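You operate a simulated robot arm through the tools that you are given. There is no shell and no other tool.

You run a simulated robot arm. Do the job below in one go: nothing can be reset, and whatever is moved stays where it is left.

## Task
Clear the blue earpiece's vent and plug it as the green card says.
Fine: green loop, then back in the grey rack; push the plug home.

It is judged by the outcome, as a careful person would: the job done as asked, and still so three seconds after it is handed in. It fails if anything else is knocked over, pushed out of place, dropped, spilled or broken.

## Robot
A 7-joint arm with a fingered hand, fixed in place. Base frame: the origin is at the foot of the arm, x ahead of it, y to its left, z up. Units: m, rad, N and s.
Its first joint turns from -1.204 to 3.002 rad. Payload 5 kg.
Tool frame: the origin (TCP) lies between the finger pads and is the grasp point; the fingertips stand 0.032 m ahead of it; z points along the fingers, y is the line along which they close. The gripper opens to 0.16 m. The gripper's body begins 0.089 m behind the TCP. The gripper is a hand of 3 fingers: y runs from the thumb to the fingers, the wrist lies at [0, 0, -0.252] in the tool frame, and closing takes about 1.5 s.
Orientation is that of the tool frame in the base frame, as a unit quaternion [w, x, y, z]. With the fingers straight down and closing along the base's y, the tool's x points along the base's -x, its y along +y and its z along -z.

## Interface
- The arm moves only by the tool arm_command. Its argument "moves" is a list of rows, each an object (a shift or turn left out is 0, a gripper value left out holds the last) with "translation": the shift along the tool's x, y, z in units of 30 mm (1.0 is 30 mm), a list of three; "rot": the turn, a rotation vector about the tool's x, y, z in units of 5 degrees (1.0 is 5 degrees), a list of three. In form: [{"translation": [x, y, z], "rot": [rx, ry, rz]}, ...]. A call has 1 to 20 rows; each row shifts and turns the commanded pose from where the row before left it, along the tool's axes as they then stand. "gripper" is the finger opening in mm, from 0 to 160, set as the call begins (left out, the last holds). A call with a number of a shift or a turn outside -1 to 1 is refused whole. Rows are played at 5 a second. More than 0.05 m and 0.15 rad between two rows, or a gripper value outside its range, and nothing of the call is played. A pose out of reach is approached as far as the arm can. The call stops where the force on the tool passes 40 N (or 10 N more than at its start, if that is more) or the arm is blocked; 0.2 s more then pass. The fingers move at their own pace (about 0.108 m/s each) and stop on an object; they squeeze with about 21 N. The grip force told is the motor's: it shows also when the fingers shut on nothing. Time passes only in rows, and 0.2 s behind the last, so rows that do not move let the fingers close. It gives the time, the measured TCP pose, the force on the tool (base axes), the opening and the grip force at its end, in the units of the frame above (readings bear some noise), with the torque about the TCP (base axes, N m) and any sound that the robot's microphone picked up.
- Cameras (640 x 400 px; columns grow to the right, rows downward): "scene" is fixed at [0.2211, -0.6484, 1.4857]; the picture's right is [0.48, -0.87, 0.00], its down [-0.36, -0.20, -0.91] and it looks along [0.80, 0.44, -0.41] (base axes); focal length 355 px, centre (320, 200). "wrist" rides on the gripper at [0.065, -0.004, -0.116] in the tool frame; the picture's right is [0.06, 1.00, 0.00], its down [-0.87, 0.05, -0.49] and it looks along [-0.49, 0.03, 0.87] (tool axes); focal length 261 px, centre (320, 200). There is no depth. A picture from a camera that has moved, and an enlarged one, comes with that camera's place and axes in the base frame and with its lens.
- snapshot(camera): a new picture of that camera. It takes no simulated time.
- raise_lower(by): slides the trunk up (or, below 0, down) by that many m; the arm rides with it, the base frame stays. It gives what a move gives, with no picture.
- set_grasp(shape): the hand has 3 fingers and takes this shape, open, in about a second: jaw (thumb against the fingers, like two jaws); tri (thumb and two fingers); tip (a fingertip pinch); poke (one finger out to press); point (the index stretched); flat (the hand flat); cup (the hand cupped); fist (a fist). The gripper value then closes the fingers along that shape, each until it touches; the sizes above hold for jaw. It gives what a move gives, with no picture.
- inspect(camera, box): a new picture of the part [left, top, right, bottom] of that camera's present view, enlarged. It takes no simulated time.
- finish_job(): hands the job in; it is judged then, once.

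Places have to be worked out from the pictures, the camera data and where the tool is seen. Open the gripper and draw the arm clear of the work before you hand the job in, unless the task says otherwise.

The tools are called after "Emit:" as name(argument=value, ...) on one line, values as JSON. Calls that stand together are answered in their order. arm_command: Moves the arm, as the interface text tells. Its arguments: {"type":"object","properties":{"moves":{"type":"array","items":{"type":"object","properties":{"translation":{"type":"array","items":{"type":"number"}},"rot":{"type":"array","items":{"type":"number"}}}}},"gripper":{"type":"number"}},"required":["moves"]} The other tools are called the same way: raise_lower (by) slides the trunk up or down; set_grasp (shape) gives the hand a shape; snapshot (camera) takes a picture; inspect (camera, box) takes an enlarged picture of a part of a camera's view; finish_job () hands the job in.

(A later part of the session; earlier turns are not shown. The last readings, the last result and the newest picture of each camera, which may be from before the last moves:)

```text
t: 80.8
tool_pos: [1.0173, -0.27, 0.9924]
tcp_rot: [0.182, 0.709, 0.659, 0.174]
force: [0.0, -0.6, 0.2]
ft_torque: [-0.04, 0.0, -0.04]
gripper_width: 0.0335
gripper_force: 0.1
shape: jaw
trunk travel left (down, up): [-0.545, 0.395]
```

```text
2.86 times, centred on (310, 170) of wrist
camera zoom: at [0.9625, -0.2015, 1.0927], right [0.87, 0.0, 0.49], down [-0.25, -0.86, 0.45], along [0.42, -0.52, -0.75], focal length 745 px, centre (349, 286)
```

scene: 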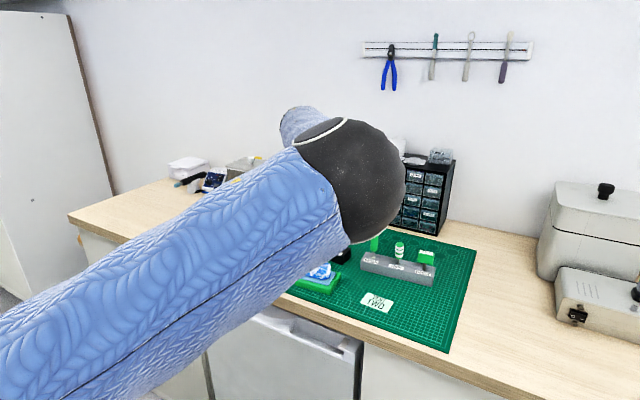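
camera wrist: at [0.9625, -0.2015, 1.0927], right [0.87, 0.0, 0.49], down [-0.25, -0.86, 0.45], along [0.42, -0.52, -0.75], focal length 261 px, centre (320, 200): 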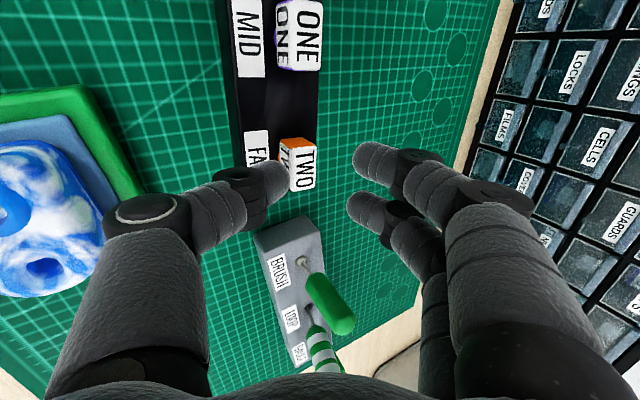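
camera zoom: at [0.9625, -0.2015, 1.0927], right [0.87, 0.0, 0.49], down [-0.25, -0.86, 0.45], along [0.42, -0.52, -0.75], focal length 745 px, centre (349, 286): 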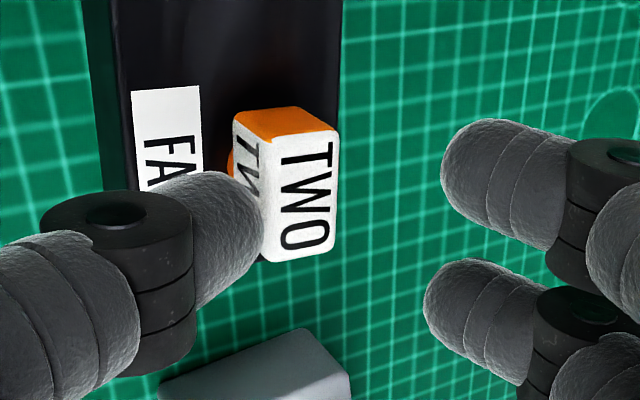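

Thumb in front and fingers behind have about 5–7 mm clearance from the block. I descend the remaining 27 mm, watching the force.

Emit:
arm_command(moves=[{"translation": [0.02, -0.135, 0.265]}, {"translation": [0, -0.135, 0.265]}, {"translation": [0, -0.135, 0.265]}, {"translation": [0, 0, 0]}])

Emit:
snapshot(camera="wrist")

Emit:
inspect(camera="wrist", box=[240, 120, 400, 240])

```text
t: 81.8
tool_pos: [1.0183, -0.2675, 0.9693]
tcp_rot: [0.183, 0.707, 0.66, 0.176]
force: [-6.8, 1.0, 18.6]
ft_torque: [-0.03, 0.27, -0.06]
gripper_width: 0.0325
gripper_force: 0.0
shape: jaw
trunk travel left (down, up): [-0.545, 0.395]
```

```text
taken
camera wrist: at [0.9618, -0.1997, 1.069], right [0.87, 0.0, 0.49], down [-0.25, -0.86, 0.45], along [0.42, -0.51, -0.75], focal length 261 px, centre (320, 200)
```

wrist: 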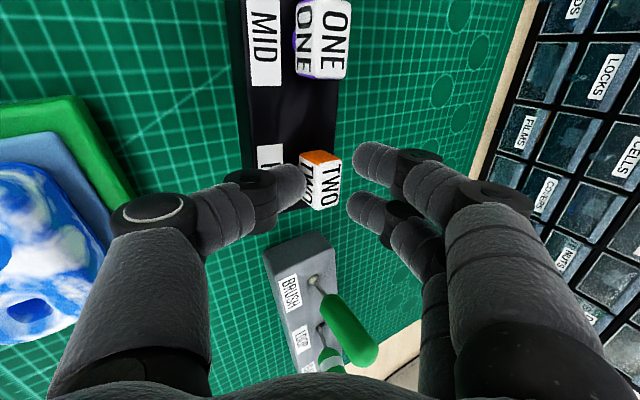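

```text
3.33 times, centred on (320, 180) of wrist
camera zoom: at [0.9618, -0.1997, 1.069], right [0.87, 0.0, 0.49], down [-0.25, -0.86, 0.45], along [0.42, -0.51, -0.75], focal length 869 px, centre (320, 267)
```

zoom: 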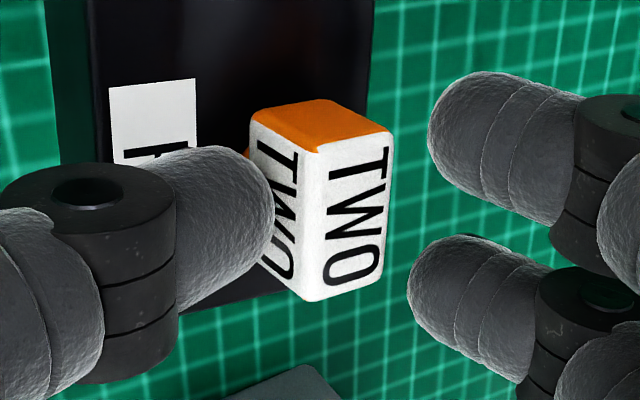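

The thumb tip met the rack's top at TCP z = 0.969, so this tilt is too steep. I go straight up 40 mm, then try a smaller tilt of about 22° if it can be reached.

Emit:
arm_command(moves=[{"translation": [0, 0.217, -0.388]}, {"translation": [0, 0.217, -0.388]}, {"translation": [0, 0.217, -0.388]}, {"rot": [0.7, 0, 0]}, {"rot": [0.7, 0, 0]}, {"translation": [0, 0, 0]}])

Emit:
inspect(camera="wrist", box=[200, 60, 400, 220])

```text
t: 83.2
tool_pos: [1.0088, -0.2776, 1.006]
tcp_rot: [0.138, 0.718, 0.668, 0.136]
force: [0.1, 0.2, -0.2]
ft_torque: [0.0, -0.02, 0.03]
gripper_width: 0.0339
gripper_force: 0.0
shape: jaw
out of reach, approached as far as the arm can: row 5
trunk travel left (down, up): [-0.545, 0.395]
```

```text
2.50 times, centred on (300, 140) of wrist
camera zoom: at [0.9637, -0.2108, 1.1123], right [0.93, 0.0, 0.38], down [-0.2, -0.86, 0.47], along [0.32, -0.51, -0.8], focal length 652 px, centre (370, 350)
```

zoom: 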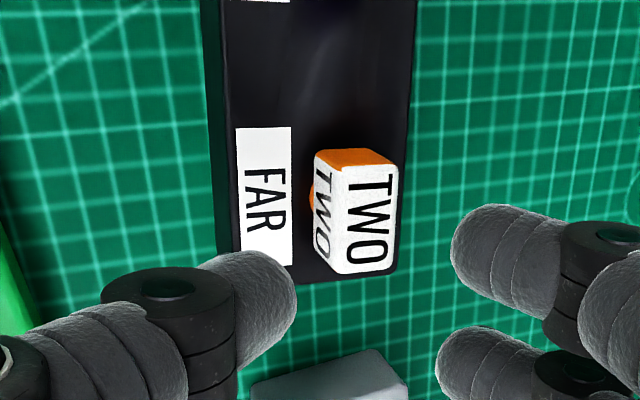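

Even 22° is out of reach and the diagonal pinch would be poor. I return to closing along y at about 28° tilt: neighbours stay clear because the knuckles pass in front of and above ONE. I back off and roll the hand back by 90°.

Emit:
arm_command(moves=[{"translation": [0, 0, -1]}, {"translation": [0, 0, -1]}, {"translation": [0, 0, -1]}, {"translation": [0, -1, 0]}])

Emit:
arm_command(moves=[{"rot": [0, 0, -1]}, {"rot": [0, 0, -1]}, {"rot": [0, 0, -1]}, {"rot": [0, 0, -1]}, {"rot": [0, 0, -1]}, {"rot": [0, 0, -1]}, {"rot": [0, 0, -1]}, {"rot": [0, 0, -1]}, {"rot": [0, 0, -1]}, {"rot": [0, 0, -1]}, {"rot": [0, 0, -1]}, {"rot": [0, 0, -1]}, {"rot": [0, 0, -1]}, {"rot": [0, 0, -1]}, {"rot": [0, 0, -1]}, {"rot": [0, 0, -1]}, {"rot": [0, 0, -1]}, {"rot": [0, 0, -1]}, {"rot": [0, -1, 0]}, {"translation": [0, 0, 0]}], gripper=38)

Emit:
snapshot(camera="wrist")

Emit:
snapshot(camera="scene")

```text
t: 84.2
tool_pos: [0.9445, -0.2731, 1.079]
tcp_rot: [0.139, 0.718, 0.669, 0.134]
force: [0.3, 0.4, 0.4]
ft_torque: [0.01, 0.01, 0.01]
gripper_width: 0.0338
gripper_force: 0.1
shape: jaw
trunk travel left (down, up): [-0.545, 0.395]
```

```text
t: 88.4
tool_pos: [0.9451, -0.2749, 1.0771]
tcp_rot: [0.235, 0.034, 0.971, -0.004]
force: [0.4, -0.1, -0.5]
ft_torque: [0.01, 0.02, -0.02]
gripper_width: 0.0375
gripper_force: 0.0
shape: jaw
trunk travel left (down, up): [-0.545, 0.395]
```

```text
taken
camera wrist: at [0.8347, -0.271, 1.1509], right [0.01, 1.0, -0.02], down [0.55, 0.01, 0.83], along [0.83, -0.02, -0.55], focal length 261 px, centre (320, 200)
```

wrist: 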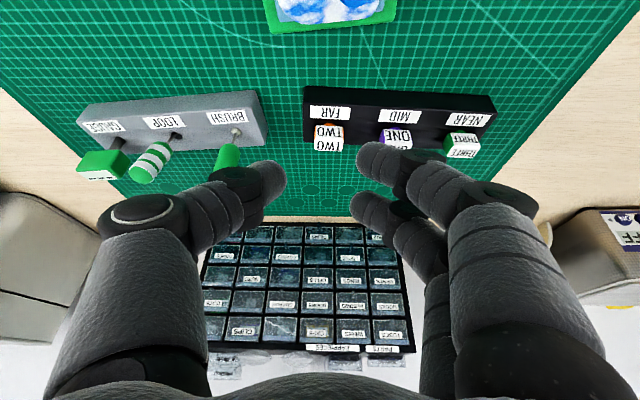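

```text
taken
```

scene: 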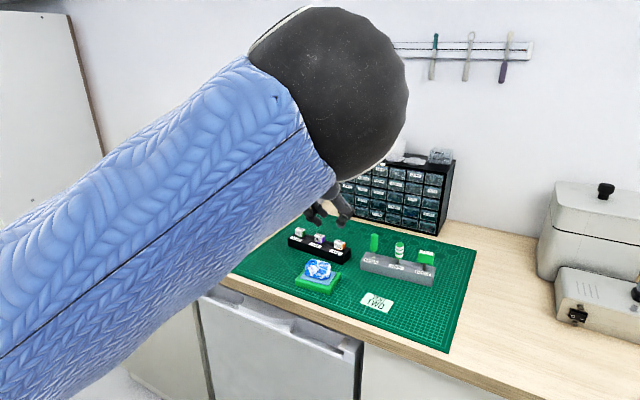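

Good view from both cameras. I inspect the plug rack (to make sure nothing shifted) and measure TWO again.

Emit:
inspect(camera="scene", box=[280, 220, 360, 270])

Emit:
inspect(camera="wrist", box=[280, 80, 440, 180])

```text
8.00 times, centred on (320, 245) of scene
camera zoom: at [0.2211, -0.6484, 1.4857], right [0.48, -0.87, 0.0], down [-0.36, -0.2, -0.91], along [0.8, 0.44, -0.41], focal length 2840 px, centre (320, -160)
```

zoom: 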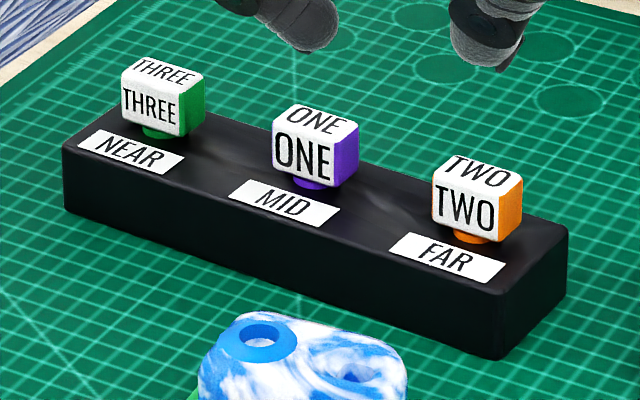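

```text
4.00 times, centred on (360, 130) of wrist
camera zoom: at [0.8347, -0.271, 1.1509], right [0.01, 1.0, -0.02], down [0.55, 0.01, 0.83], along [0.83, -0.02, -0.55], focal length 1043 px, centre (160, 480)
```

zoom: 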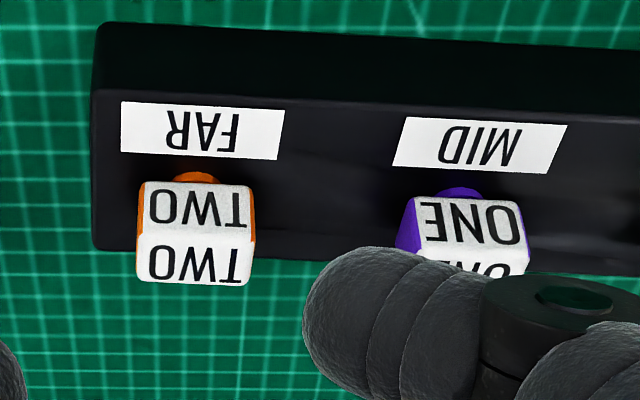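

Nothing has moved; TWO is centred at (1.027, -0.268), about 29 mm wide. I go to the start of a straight approach along the fingers, 80 mm short of the grasp pose (1.015, -0.2675, 0.967).

Emit:
arm_command(moves=[{"translation": [-0.185, 0.188, 0.828]}, {"translation": [-0.185, 0.188, 0.828]}, {"translation": [0, 0, 0]}], gripper=38)

Emit:
inspect(camera="wrist", box=[230, 70, 430, 220])

Emit:
inspect(camera="scene", box=[290, 200, 370, 260])

```text
t: 89.2
tool_pos: [0.9778, -0.265, 1.038]
tcp_rot: [0.235, 0.035, 0.971, -0.006]
force: [0.0, -1.0, 0.5]
ft_torque: [0.02, 0.01, -0.01]
gripper_width: 0.0374
gripper_force: 0.0
shape: jaw
trunk travel left (down, up): [-0.545, 0.395]
```

```text
2.67 times, centred on (330, 145) of wrist
camera zoom: at [0.8669, -0.2624, 1.1128], right [0.01, 1.0, -0.02], down [0.55, 0.01, 0.83], along [0.83, -0.02, -0.55], focal length 695 px, centre (293, 347)
```

zoom: 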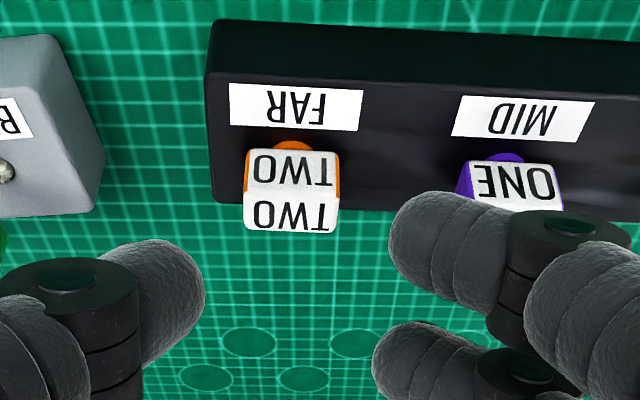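

```text
6.67 times, centred on (330, 230) of scene
camera zoom: at [0.2211, -0.6484, 1.4857], right [0.48, -0.87, 0.0], down [-0.36, -0.2, -0.91], along [0.8, 0.44, -0.41], focal length 2367 px, centre (253, 0)
```

zoom: 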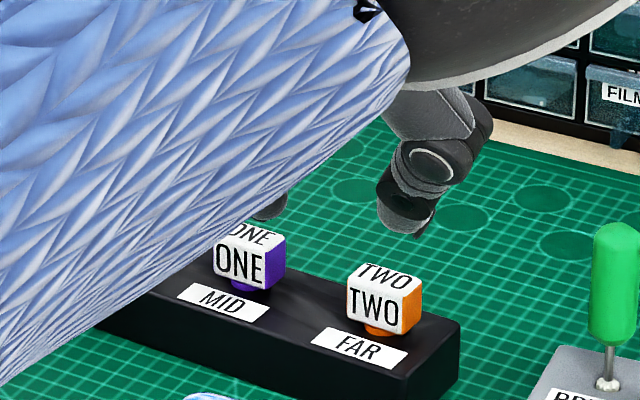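

The gap is centred on TWO. I advance 55 mm along the fingers and check again.

Emit:
arm_command(moves=[{"translation": [0, 0, 0.46]}, {"translation": [0, 0, 0.46]}, {"translation": [0, 0, 0.46]}, {"translation": [0, 0, 0.46]}, {"translation": [0, 0, 0]}])

Emit:
snapshot(camera="wrist")

Emit:
inspect(camera="wrist", box=[220, 90, 440, 240])

```text
t: 90.4
tool_pos: [1.0032, -0.2662, 0.9896]
tcp_rot: [0.235, 0.034, 0.971, -0.005]
force: [0.3, 0.3, 0.3]
ft_torque: [0.02, 0.0, 0.0]
gripper_width: 0.0375
gripper_force: 0.2
shape: jaw
trunk travel left (down, up): [-0.545, 0.395]
```

```text
taken
camera wrist: at [0.8926, -0.2634, 1.0637], right [0.01, 1.0, -0.02], down [0.55, 0.01, 0.83], along [0.83, -0.02, -0.55], focal length 261 px, centre (320, 200)
```

wrist: 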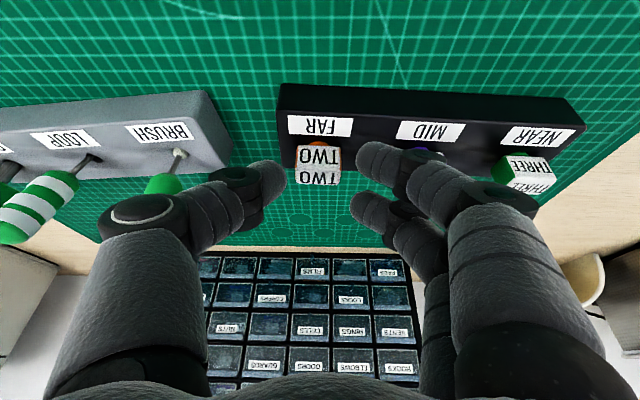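

```text
2.67 times, centred on (330, 165) of wrist
camera zoom: at [0.8926, -0.2634, 1.0637], right [0.01, 1.0, -0.02], down [0.55, 0.01, 0.83], along [0.83, -0.02, -0.55], focal length 695 px, centre (293, 293)
```

zoom: 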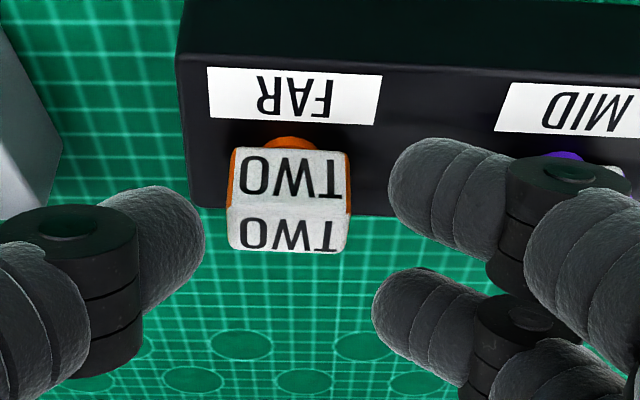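

Block and gap stay centred. I advance the last 25 mm in small steps.

Emit:
arm_command(moves=[{"translation": [0, -0.02, 0.283]}, {"translation": [0, 0, 0.283]}, {"translation": [0, 0, 0.283]}, {"translation": [0, 0, 0]}])

Emit:
inspect(camera="wrist", box=[220, 90, 440, 240])

```text
t: 91.4
tool_pos: [1.0138, -0.2659, 0.971]
tcp_rot: [0.237, 0.033, 0.971, -0.004]
force: [-0.7, 3.0, 19.2]
ft_torque: [0.65, 0.09, 0.03]
gripper_width: 0.039
gripper_force: 0.1
shape: jaw
trunk travel left (down, up): [-0.545, 0.395]
```

```text
2.67 times, centred on (330, 165) of wrist
camera zoom: at [0.903, -0.2634, 1.0438], right [0.01, 1.0, -0.02], down [0.55, 0.01, 0.84], along [0.84, -0.02, -0.55], focal length 695 px, centre (293, 293)
```

zoom: 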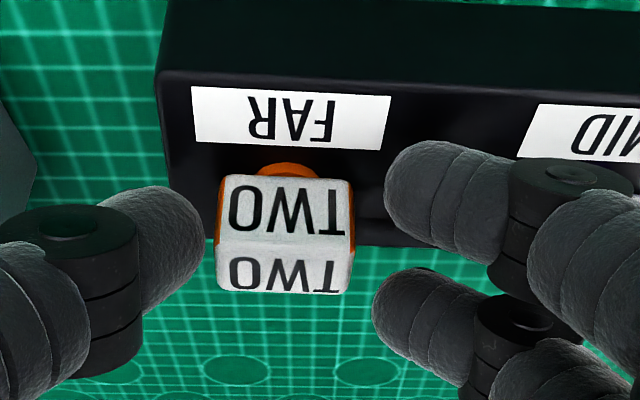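

Finger A's tip met the rack top on the left (19 N); I lift off 6 mm at once and check the pose and force.

Emit:
arm_command(moves=[{"translation": [-0.09, -0.03, -0.175]}, {"translation": [0, 0, 0]}])

Emit:
inspect(camera="wrist", box=[220, 90, 440, 240])

Emit:
snapshot(camera="scene")

```text
t: 92.0
tool_pos: [1.0151, -0.269, 0.9711]
tcp_rot: [0.234, 0.035, 0.972, -0.005]
force: [-2.2, 1.6, 4.5]
ft_torque: [0.17, 0.09, 0.04]
gripper_width: 0.0383
gripper_force: 0.1
shape: jaw
trunk travel left (down, up): [-0.545, 0.395]
```

```text
2.67 times, centred on (330, 165) of wrist
camera zoom: at [0.9035, -0.2655, 1.0457], right [0.01, 1.0, -0.02], down [0.55, 0.01, 0.83], along [0.83, -0.02, -0.55], focal length 695 px, centre (293, 293)
```

zoom: 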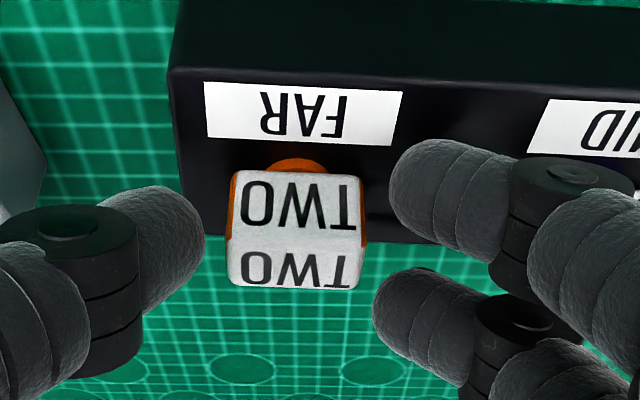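

```text
taken
```

scene: 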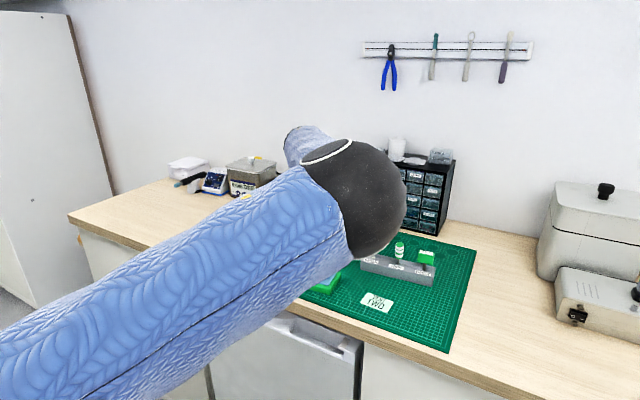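

The commands continue from the commanded pose; still a light 4.5 N touch. I raise 3 mm more, then close gently on the block, which stays held by its pin in the rack.

Emit:
arm_command(moves=[{"translation": [-0.046, 0, -0.089]}, {"translation": [0, 0, 0]}])

Emit:
arm_command(moves=[{"translation": [0, 0, 0]}, {"translation": [0, 0, 0]}, {"translation": [0, 0, 0]}, {"translation": [0, 0, 0]}, {"translation": [0, 0, 0]}, {"translation": [0, 0, 0]}], gripper=20)

Emit:
inspect(camera="wrist", box=[220, 90, 440, 240])

```text
t: 92.6
tool_pos: [1.0158, -0.269, 0.9756]
tcp_rot: [0.234, 0.034, 0.972, -0.004]
force: [0.4, 0.5, -0.8]
ft_torque: [0.01, -0.01, -0.02]
gripper_width: 0.0376
gripper_force: 0.0
shape: jaw
trunk travel left (down, up): [-0.545, 0.395]
```

```text
t: 94.0
tool_pos: [1.0143, -0.2675, 0.9749]
tcp_rot: [0.235, 0.034, 0.971, -0.004]
force: [2.2, 1.3, 3.7]
ft_torque: [0.17, -0.17, 0.04]
gripper_width: 0.0191
gripper_force: 21.1
shape: jaw
trunk travel left (down, up): [-0.545, 0.395]
```

```text
2.67 times, centred on (330, 165) of wrist
camera zoom: at [0.9042, -0.2651, 1.0498], right [0.01, 1.0, -0.02], down [0.55, 0.01, 0.83], along [0.83, -0.02, -0.55], focal length 695 px, centre (293, 293)
```

zoom: 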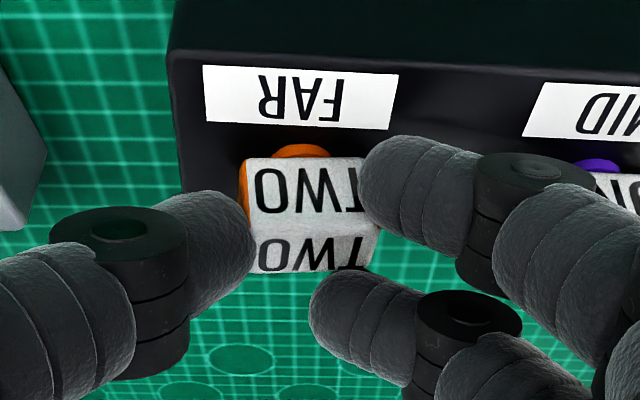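

The second finger passes behind the block, so this grip is no good. I open, retreat along the fingers, and will use the rolled grip after all (thumb in front, longer fingers behind), with a lower trunk and less tilt.

Emit:
arm_command(moves=[{"translation": [0, 0, 0]}, {"translation": [0, 0, 0]}, {"translation": [0, 0, 0]}, {"translation": [0, 0, -0.5]}, {"translation": [0, 0, -0.5]}, {"translation": [0, 0, -1]}, {"translation": [0, 0, -1]}, {"translation": [0.8, 0, -0.4]}, {"translation": [0, 0, 0]}], gripper=38)

Emit:
inspect(camera="wrist", box=[250, 60, 450, 180])

Emit:
inspect(camera="scene", box=[280, 220, 360, 270])

```text
t: 96.0
tool_pos: [0.9473, -0.2639, 1.0543]
tcp_rot: [0.234, 0.034, 0.972, -0.004]
force: [0.4, -0.3, 0.0]
ft_torque: [0.04, 0.02, 0.03]
gripper_width: 0.0376
gripper_force: 0.1
shape: jaw
trunk travel left (down, up): [-0.545, 0.395]
```

```text
3.20 times, centred on (350, 120) of wrist
camera zoom: at [0.8362, -0.2614, 1.129], right [0.01, 1.0, -0.02], down [0.55, 0.01, 0.83], along [0.83, -0.02, -0.55], focal length 834 px, centre (224, 456)
```

zoom: 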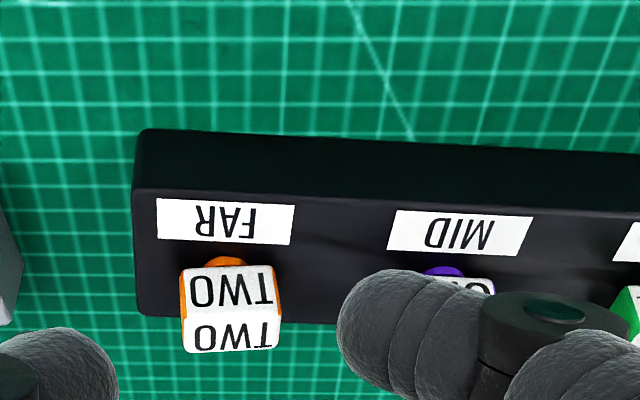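

```text
8.00 times, centred on (320, 245) of scene
camera zoom: at [0.2211, -0.6484, 1.4857], right [0.48, -0.87, 0.0], down [-0.36, -0.2, -0.91], along [0.8, 0.44, -0.41], focal length 2840 px, centre (320, -160)
```

zoom: 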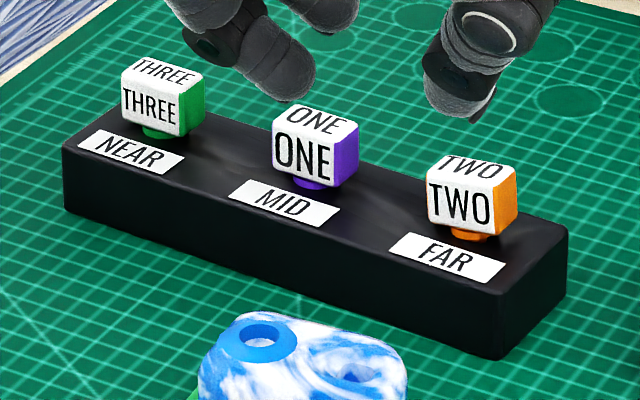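

TWO moved a couple of millimetres within its slot's play (now centred at about (1.028, -0.264), nearly square to x); all else unchanged. I raise the hand, lower the trunk 7 cm, and roll the hand 90°.

Emit:
arm_command(moves=[{"translation": [-0.406, 0, -0.79]}, {"translation": [-0.406, 0, -0.79]}, {"translation": [-0.406, 0, -0.79]}])

Emit:
raise_lower(by=-0.07)

Emit:
arm_command(moves=[{"rot": [0, 0, 1]}, {"rot": [0, 0, 1]}, {"rot": [0, 0, 1]}, {"rot": [0, 0, 1]}, {"rot": [0, 0, 1]}, {"rot": [0, 0, 1]}, {"rot": [0, 0, 1]}, {"rot": [0, 0, 1]}, {"rot": [0, 0, 1]}, {"rot": [0, 0, 1]}, {"rot": [0, 0, 1]}, {"rot": [0, 0, 1]}, {"rot": [0, 0, 1]}, {"rot": [0, 0, 1]}, {"rot": [0, 0, 1]}, {"rot": [0, 0, 1]}, {"rot": [0, 0, 1]}, {"rot": [0, 0, 1]}, {"translation": [0, 0, 0]}], gripper=30)

Emit:
snapshot(camera="wrist")

Emit:
snapshot(camera="scene")

```text
t: 96.8
tool_pos: [0.9464, -0.2652, 1.1366]
tcp_rot: [0.235, 0.034, 0.972, -0.005]
force: [-0.6, -0.2, -0.4]
ft_torque: [-0.03, 0.02, 0.01]
gripper_width: 0.0376
gripper_force: 0.1
shape: jaw
trunk travel left (down, up): [-0.545, 0.395]
```

```text
t: 97.9
tool_pos: [0.9467, -0.2654, 1.0649]
tcp_rot: [0.236, 0.034, 0.971, -0.004]
force: [-0.6, -0.5, 0.6]
ft_torque: [-0.03, -0.02, 0.0]
gripper_width: 0.0375
gripper_force: 0.1
shape: jaw
trunk travel left (down, up): [-0.475, 0.465]
```

```text
t: 101.9
tool_pos: [0.9472, -0.2653, 1.0662]
tcp_rot: [0.169, 0.711, 0.663, 0.162]
force: [-1.3, 1.0, 0.1]
ft_torque: [0.03, -0.02, 0.03]
gripper_width: 0.0308
gripper_force: 0.0
shape: jaw
trunk travel left (down, up): [-0.475, 0.465]
```

```text
taken
camera wrist: at [0.895, -0.1969, 1.1676], right [0.89, 0.0, 0.46], down [-0.24, -0.86, 0.46], along [0.39, -0.51, -0.76], focal length 261 px, centre (320, 200)
```

wrist: 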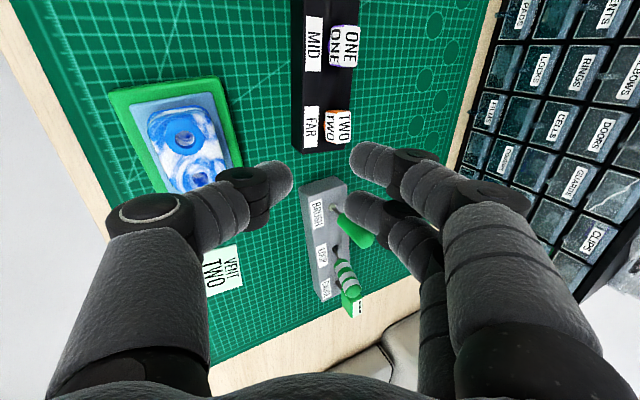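

```text
taken
```

scene: 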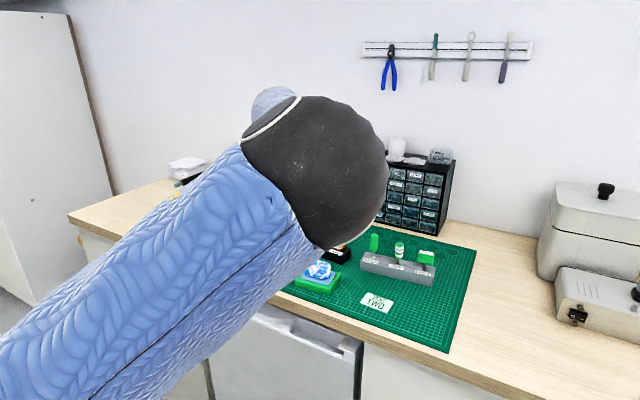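

Now rolled at trunk −0.35. I square the hand to the block (yaw +4°), ease the tilt to about 25.5°, and move to 58 mm above the grasp pose.

Emit:
arm_command(moves=[{"rot": [0.005, 0.364, -0.712]}, {"rot": [0.32, 0, 0]}, {"translation": [0.059, 0.53, 0.7]}, {"translation": [0.059, 0.53, 0.7]}, {"translation": [0.059, 0.53, 0.7]}, {"translation": [0, 0, 0]}], gripper=28)

Emit:
snapshot(camera="wrist")

Emit:
inspect(camera="wrist", box=[210, 80, 390, 220])

```text
t: 103.3
tool_pos: [1.0124, -0.2635, 1.0284]
tcp_rot: [0.155, 0.689, 0.69, 0.16]
force: [0.4, 1.4, 1.0]
ft_torque: [-0.02, 0.01, 0.02]
gripper_width: 0.0284
gripper_force: 0.1
shape: jaw
out of reach, approached as far as the arm can: row 5
trunk travel left (down, up): [-0.475, 0.465]
```

```text
taken
camera wrist: at [0.9582, -0.1988, 1.1324], right [0.9, 0.06, 0.43], down [-0.16, -0.87, 0.46], along [0.4, -0.49, -0.78], focal length 261 px, centre (320, 200)
```

wrist: 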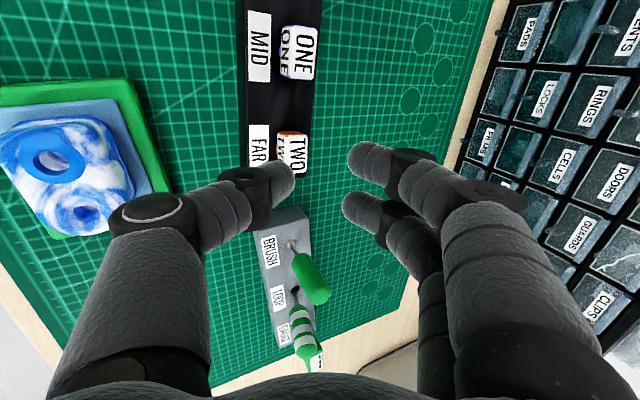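

```text
2.86 times, centred on (300, 150) of wrist
camera zoom: at [0.9582, -0.1988, 1.1324], right [0.9, 0.06, 0.43], down [-0.16, -0.87, 0.46], along [0.4, -0.49, -0.78], focal length 745 px, centre (377, 343)
```

zoom: 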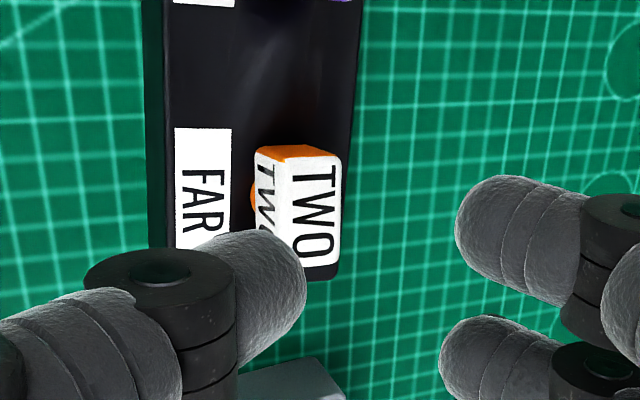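

About 5 mm short in x at this height, but reach grows lower down. I descend 28 mm while moving to the right x, and check the pose before straddling.

Emit:
arm_command(moves=[{"translation": [0.037, -0.09, 0.3]}, {"translation": [0.037, -0.09, 0.3]}, {"translation": [0.037, -0.09, 0.3]}, {"translation": [0, 0, 0]}])

Emit:
inspect(camera="wrist", box=[210, 80, 410, 230])

```text
t: 104.3
tool_pos: [1.0163, -0.2606, 1.0012]
tcp_rot: [0.154, 0.689, 0.69, 0.159]
force: [-0.1, -0.2, -0.3]
ft_torque: [0.0, 0.0, 0.0]
gripper_width: 0.0282
gripper_force: 0.1
shape: jaw
trunk travel left (down, up): [-0.475, 0.465]
```

```text
2.67 times, centred on (310, 155) of wrist
camera zoom: at [0.9623, -0.1966, 1.1037], right [0.9, 0.06, 0.43], down [-0.16, -0.87, 0.46], along [0.41, -0.48, -0.78], focal length 695 px, centre (347, 320)
```

zoom: 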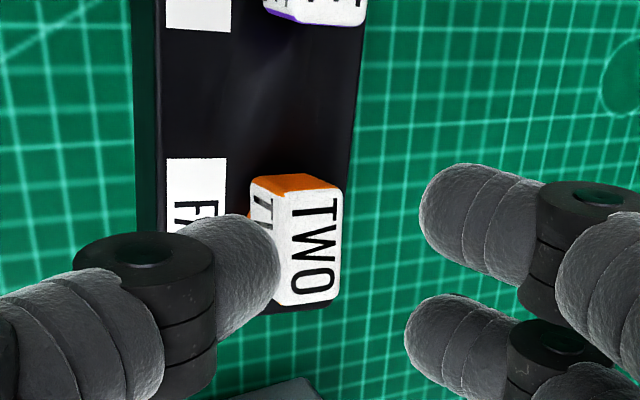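

Now in position (1.016, -0.261). The block is centred at (1.0285, -0.266), so I shift 2 mm right and descend 29 mm to TCP z = 0.972, just above where the thumb would touch.

Emit:
arm_command(moves=[{"translation": [-0.023, -0.131, 0.297]}, {"translation": [-0.023, -0.131, 0.297]}, {"translation": [-0.023, -0.131, 0.297]}, {"translation": [0, 0, 0]}])

Emit:
inspect(camera="wrist", box=[230, 100, 410, 240])

```text
t: 105.3
tool_pos: [1.018, -0.2621, 0.9719]
tcp_rot: [0.154, 0.69, 0.689, 0.159]
force: [-2.6, 1.3, 8.6]
ft_torque: [-0.02, 0.2, 0.0]
gripper_width: 0.0283
gripper_force: 0.0
shape: jaw
trunk travel left (down, up): [-0.475, 0.465]
```

```text
2.86 times, centred on (320, 170) of wrist
camera zoom: at [0.9633, -0.1975, 1.0761], right [0.9, 0.06, 0.43], down [-0.16, -0.87, 0.46], along [0.4, -0.48, -0.78], focal length 745 px, centre (320, 286)
```

zoom: 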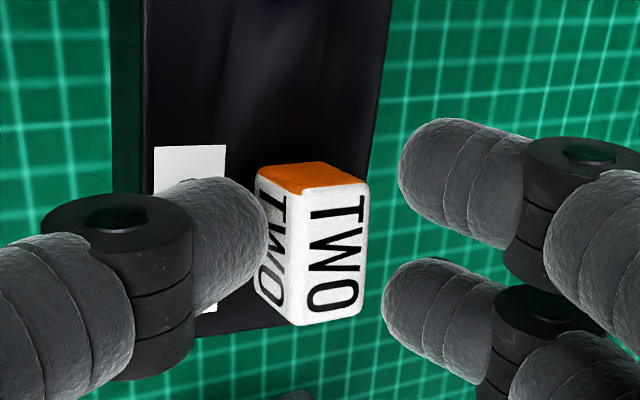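

The thumb just brushes the rack (8 N). I raise 1.5 mm and close the fingers on the block.

Emit:
arm_command(moves=[{"translation": [0, 0.022, -0.045]}, {"translation": [0, 0, 0]}])

Emit:
arm_command(moves=[{"translation": [0, 0, 0]}, {"translation": [0, 0, 0]}, {"translation": [0, 0, 0]}, {"translation": [0, 0, 0]}, {"translation": [0, 0, 0]}, {"translation": [0, 0, 0]}], gripper=3)

Emit:
inspect(camera="wrist", box=[230, 100, 410, 240])

```text
t: 105.9
tool_pos: [1.0178, -0.2612, 0.9726]
tcp_rot: [0.154, 0.69, 0.689, 0.159]
force: [-1.5, -0.9, 6.7]
ft_torque: [-0.02, 0.11, 0.04]
gripper_width: 0.0277
gripper_force: 0.0
shape: jaw
trunk travel left (down, up): [-0.475, 0.465]
```

```text
t: 107.3
tool_pos: [1.0186, -0.2626, 0.9714]
tcp_rot: [0.154, 0.689, 0.69, 0.159]
force: [-1.3, 1.1, 2.9]
ft_torque: [0.03, 0.06, 0.02]
gripper_width: 0.0164
gripper_force: 20.8
shape: jaw
trunk travel left (down, up): [-0.475, 0.465]
```

```text
2.86 times, centred on (320, 170) of wrist
camera zoom: at [0.964, -0.1973, 1.0759], right [0.9, 0.06, 0.43], down [-0.16, -0.87, 0.46], along [0.4, -0.48, -0.78], focal length 745 px, centre (320, 286)
```

zoom: 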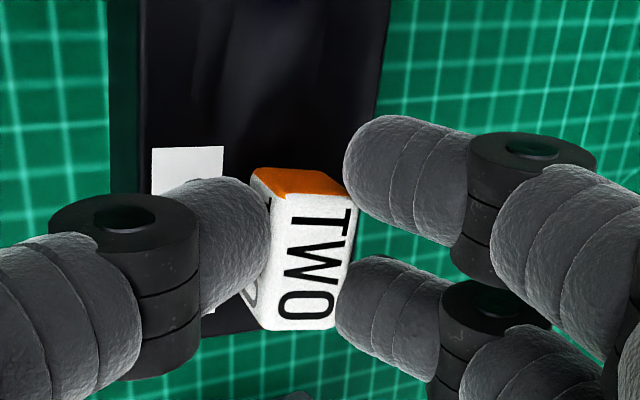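

Grip at 16.4 mm, exactly the block's depth, with thumb in front and both fingers behind. I test with an 8 mm lift.

Emit:
arm_command(moves=[{"translation": [0, 0.058, -0.12]}, {"translation": [0, 0.058, -0.12]}, {"translation": [0, 0, 0]}])

Emit:
inspect(camera="wrist", box=[230, 100, 410, 240])

```text
t: 108.1
tool_pos: [1.0185, -0.2617, 0.9796]
tcp_rot: [0.154, 0.69, 0.69, 0.158]
force: [-1.3, 0.2, -1.6]
ft_torque: [0.03, 0.1, 0.01]
gripper_width: 0.0159
gripper_force: 21.3
shape: jaw
trunk travel left (down, up): [-0.475, 0.465]
```

```text
2.86 times, centred on (320, 170) of wrist
camera zoom: at [0.9641, -0.1975, 1.0836], right [0.9, 0.06, 0.43], down [-0.16, -0.87, 0.46], along [0.4, -0.48, -0.78], focal length 745 px, centre (320, 286)
```

zoom: 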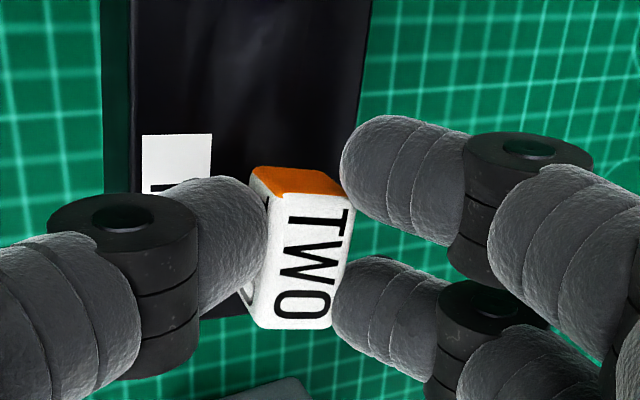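

The plug comes up with the hand. I lift another 40 mm slowly.

Emit:
arm_command(moves=[{"translation": [0, 0.145, -0.3]}, {"translation": [0, 0.145, -0.3]}, {"translation": [0, 0.145, -0.3]}, {"translation": [0, 0.145, -0.3]}, {"translation": [0, 0, 0]}])

Emit:
snapshot(camera="wrist")

Emit:
inspect(camera="wrist", box=[230, 100, 410, 240])

Emit:
snapshot(camera="scene")

```text
t: 109.3
tool_pos: [1.0174, -0.2635, 1.0091]
tcp_rot: [0.154, 0.689, 0.69, 0.159]
force: [-0.3, -0.4, 0.9]
ft_torque: [0.02, -0.02, -0.03]
gripper_width: 0.0159
gripper_force: 21.0
shape: jaw
out of reach, approached as far as the arm can: row 4
trunk travel left (down, up): [-0.475, 0.465]
```

```text
taken
camera wrist: at [0.9627, -0.1993, 1.1134], right [0.9, 0.06, 0.43], down [-0.16, -0.87, 0.46], along [0.4, -0.48, -0.78], focal length 261 px, centre (320, 200)
```

wrist: 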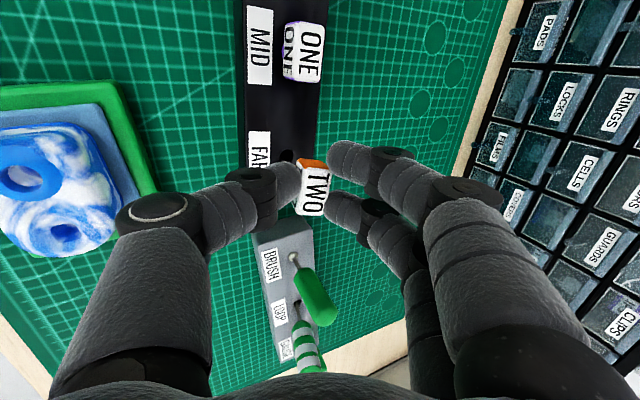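

```text
2.86 times, centred on (320, 170) of wrist
camera zoom: at [0.9627, -0.1993, 1.1134], right [0.9, 0.06, 0.43], down [-0.16, -0.87, 0.46], along [0.4, -0.48, -0.78], focal length 745 px, centre (320, 286)
```

zoom: 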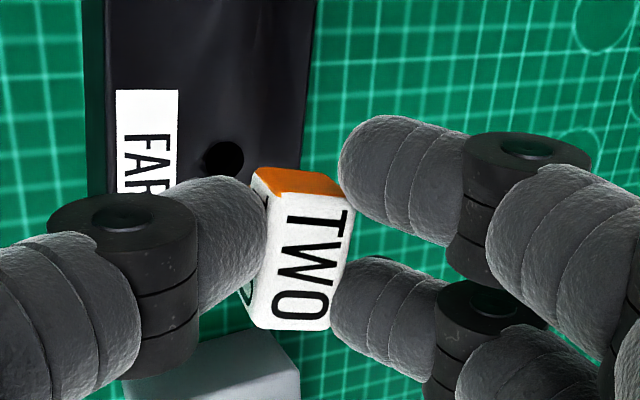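

```text
taken
```

scene: 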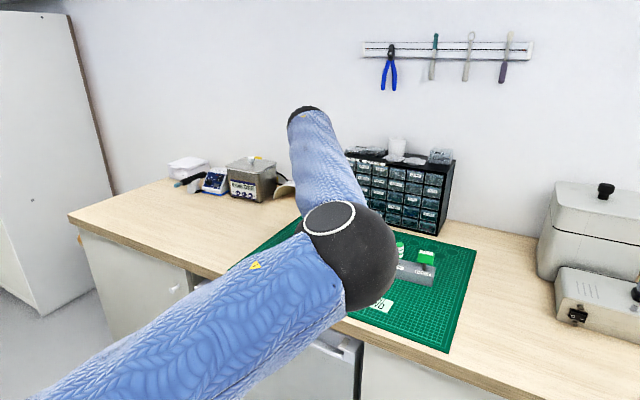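

The plug is out of the rack. I draw back and up toward the earpiece, then raise the trunk so that the elbow clears the scene camera's view.

Emit:
arm_command(moves=[{"translation": [-0.17, -0.59, -0.88]}, {"translation": [-0.17, -0.59, -0.88]}, {"translation": [-0.17, -0.59, -0.88]}, {"translation": [-0.17, -0.59, -0.88]}, {"translation": [-0.17, -0.59, -0.88]}, {"translation": [0, 0, 0]}])

Emit:
raise_lower(by=0.15)

Emit:
snapshot(camera="scene")

Emit:
snapshot(camera="wrist")

```text
t: 110.7
tool_pos: [0.8811, -0.2903, 1.0905]
tcp_rot: [0.153, 0.69, 0.69, 0.158]
force: [0.1, -0.5, -0.2]
ft_torque: [-0.01, 0.03, 0.0]
gripper_width: 0.0155
gripper_force: 21.1
shape: jaw
trunk travel left (down, up): [-0.475, 0.465]
```

```text
t: 112.4
tool_pos: [0.8808, -0.2904, 1.2404]
tcp_rot: [0.154, 0.69, 0.689, 0.159]
force: [-0.1, 0.7, -0.3]
ft_torque: [0.03, 0.01, -0.03]
gripper_width: 0.0159
gripper_force: 21.0
shape: jaw
trunk travel left (down, up): [-0.625, 0.315]
```

```text
taken
```

scene: 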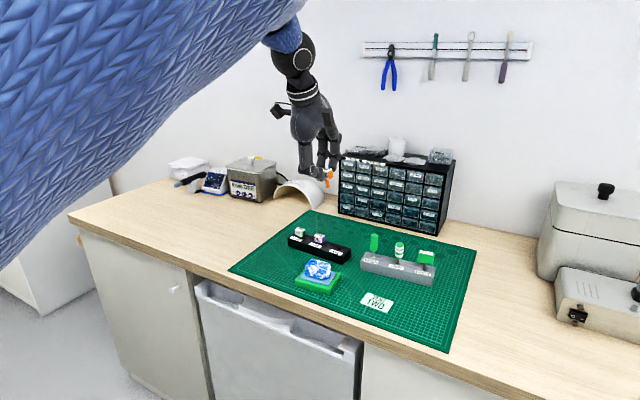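

```text
taken
camera wrist: at [0.827, -0.2255, 1.3447], right [0.9, 0.06, 0.43], down [-0.16, -0.87, 0.46], along [0.4, -0.48, -0.78], focal length 261 px, centre (320, 200)
```

wrist: 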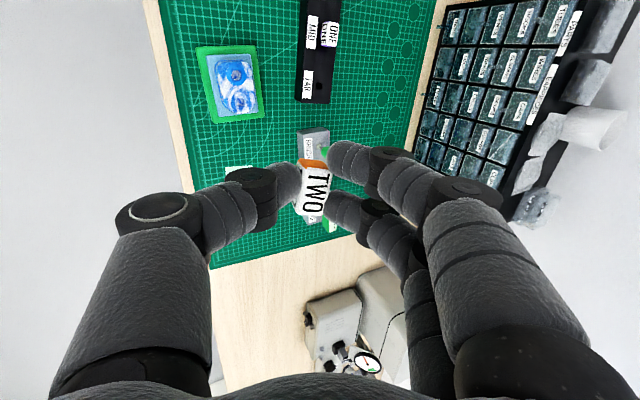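

The scene camera now sees the hand holding the plug; I zoom in to see its pin and tilt.

Emit:
inspect(camera="scene", box=[300, 150, 350, 200])

Emit:
inspect(camera="wrist", box=[270, 140, 360, 230])

Emit:
inspect(camera="scene", box=[280, 225, 360, 290])

```text
8.00 times, centred on (325, 175) of scene
camera zoom: at [0.2211, -0.6484, 1.4857], right [0.48, -0.87, 0.0], down [-0.36, -0.2, -0.91], along [0.8, 0.44, -0.41], focal length 2840 px, centre (280, 400)
```

zoom: 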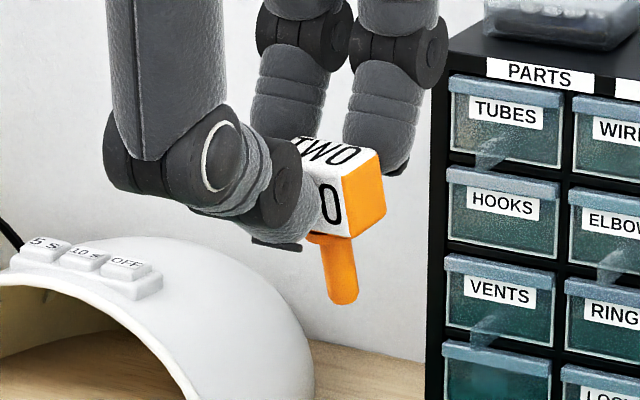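

```text
4.44 times, centred on (315, 185) of wrist
camera zoom: at [0.827, -0.2255, 1.3447], right [0.9, 0.06, 0.43], down [-0.16, -0.87, 0.46], along [0.4, -0.48, -0.78], focal length 1158 px, centre (342, 267)
```

zoom: 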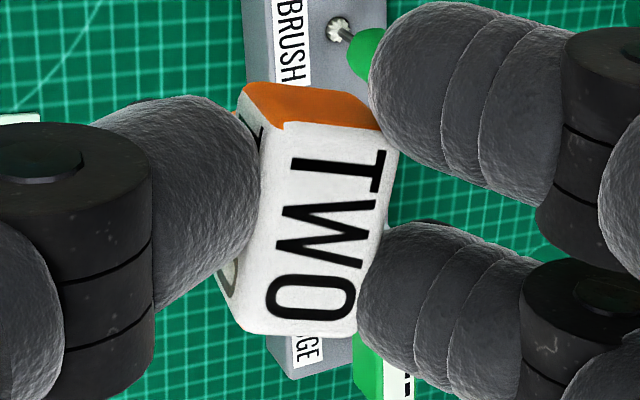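

```text
6.15 times, centred on (320, 258) of scene
camera zoom: at [0.2211, -0.6484, 1.4857], right [0.48, -0.87, 0.0], down [-0.36, -0.2, -0.91], along [0.8, 0.44, -0.41], focal length 2185 px, centre (320, -154)
```

zoom: 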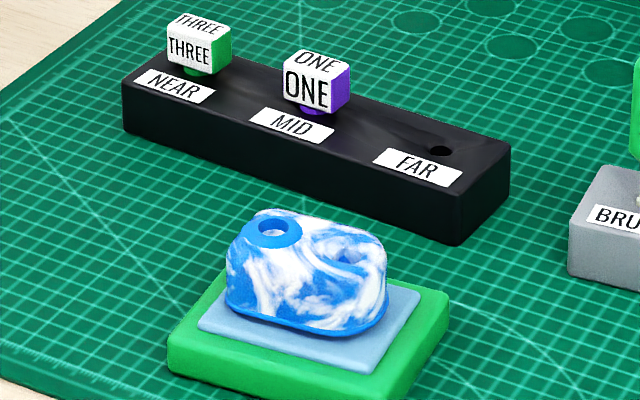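

The plug has a round pin, about 9.4 mm thick and 21 mm long, well suited to the vent; it has swung in line with the hand, leaning about 25°. I turn the hand upright so the pin points straight down.

Emit:
arm_command(moves=[{"rot": [1, 0, 0]}, {"rot": [1, 0, 0]}, {"rot": [1, 0, 0]}, {"rot": [1, 0, 0]}, {"rot": [1, 0, 0]}, {"translation": [0, 0, 0]}])

Emit:
snapshot(camera="scene")

Emit:
inspect(camera="scene", box=[300, 150, 350, 200])

Emit:
inspect(camera="wrist", box=[270, 140, 360, 230])

```text
t: 113.8
tool_pos: [0.8396, -0.3117, 1.214]
tcp_rot: [0.002, 0.706, 0.708, 0.013]
force: [0.2, 0.0, -0.4]
ft_torque: [0.01, -0.02, 0.01]
gripper_width: 0.0156
gripper_force: 20.9
shape: jaw
out of reach, approached as far as the arm can: row 4, 5
trunk travel left (down, up): [-0.625, 0.315]
```

```text
taken
```

scene: 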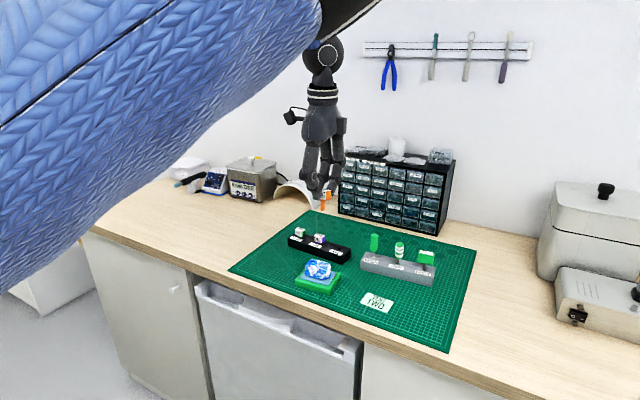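

```text
8.00 times, centred on (325, 175) of scene
camera zoom: at [0.2211, -0.6484, 1.4857], right [0.48, -0.87, 0.0], down [-0.36, -0.2, -0.91], along [0.8, 0.44, -0.41], focal length 2840 px, centre (280, 400)
```

zoom: 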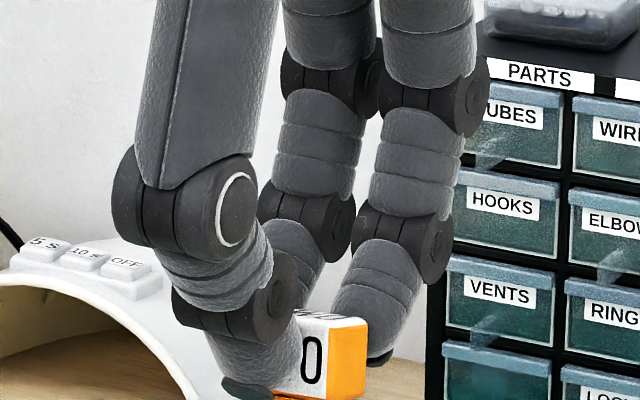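

```text
4.44 times, centred on (315, 185) of wrist
camera zoom: at [0.8325, -0.2489, 1.3312], right [1.0, 0.06, 0.02], down [0.04, -0.88, 0.48], along [0.05, -0.47, -0.88], focal length 1158 px, centre (342, 267)
```

zoom: 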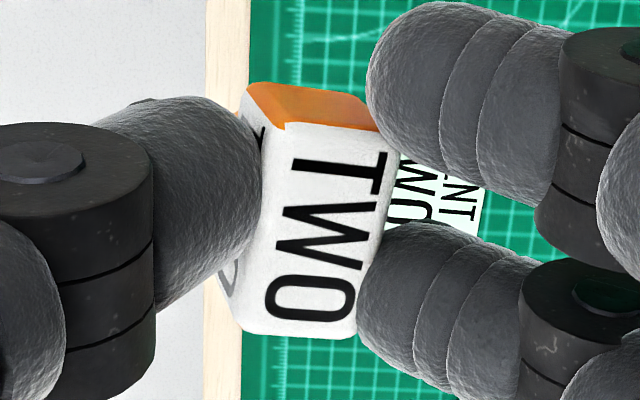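

Now nearly upright, though at the edge of reach at this height. I lower the trunk 5 cm and bring the hand down toward the earpiece, pin still about 6 cm above it.

Emit:
raise_lower(by=-0.05)

Emit:
arm_command(moves=[{"translation": [0.168, 0.32, 0.793]}, {"translation": [0.168, 0.32, 0.793]}, {"translation": [0.168, 0.32, 0.793]}, {"translation": [0.168, 0.32, 0.793]}, {"translation": [0, 0, 0]}])

Emit:
snapshot(camera="scene")

Emit:
snapshot(camera="wrist")

```text
t: 114.8
tool_pos: [0.8408, -0.3113, 1.1638]
tcp_rot: [0.002, 0.707, 0.708, 0.015]
force: [-0.2, -0.2, 0.0]
ft_torque: [-0.01, 0.0, 0.02]
gripper_width: 0.0156
gripper_force: 20.2
shape: jaw
trunk travel left (down, up): [-0.575, 0.365]
```

```text
t: 116.0
tool_pos: [0.8797, -0.2905, 1.0708]
tcp_rot: [0.002, 0.706, 0.708, 0.016]
force: [0.5, 1.0, 0.2]
ft_torque: [0.04, -0.03, 0.0]
gripper_width: 0.0159
gripper_force: 20.7
shape: jaw
trunk travel left (down, up): [-0.575, 0.365]
```

```text
taken
```

scene: 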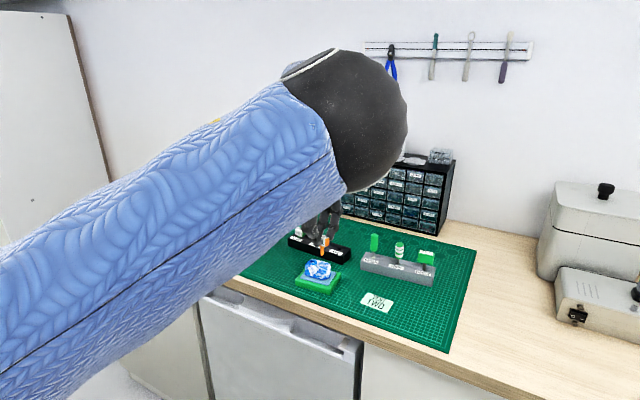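

```text
taken
camera wrist: at [0.8714, -0.2266, 1.1892], right [1.0, 0.06, 0.03], down [0.04, -0.88, 0.48], along [0.05, -0.47, -0.88], focal length 261 px, centre (320, 200)
```

wrist: 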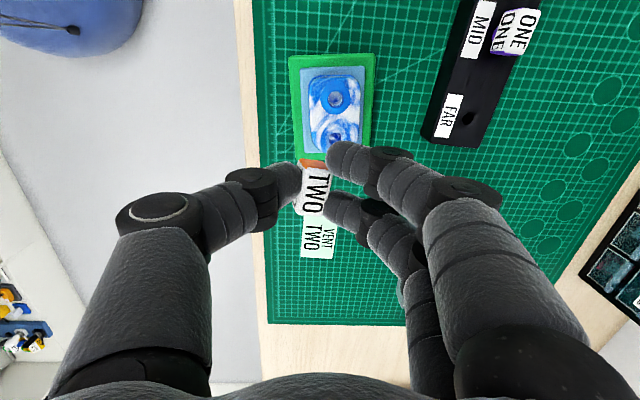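

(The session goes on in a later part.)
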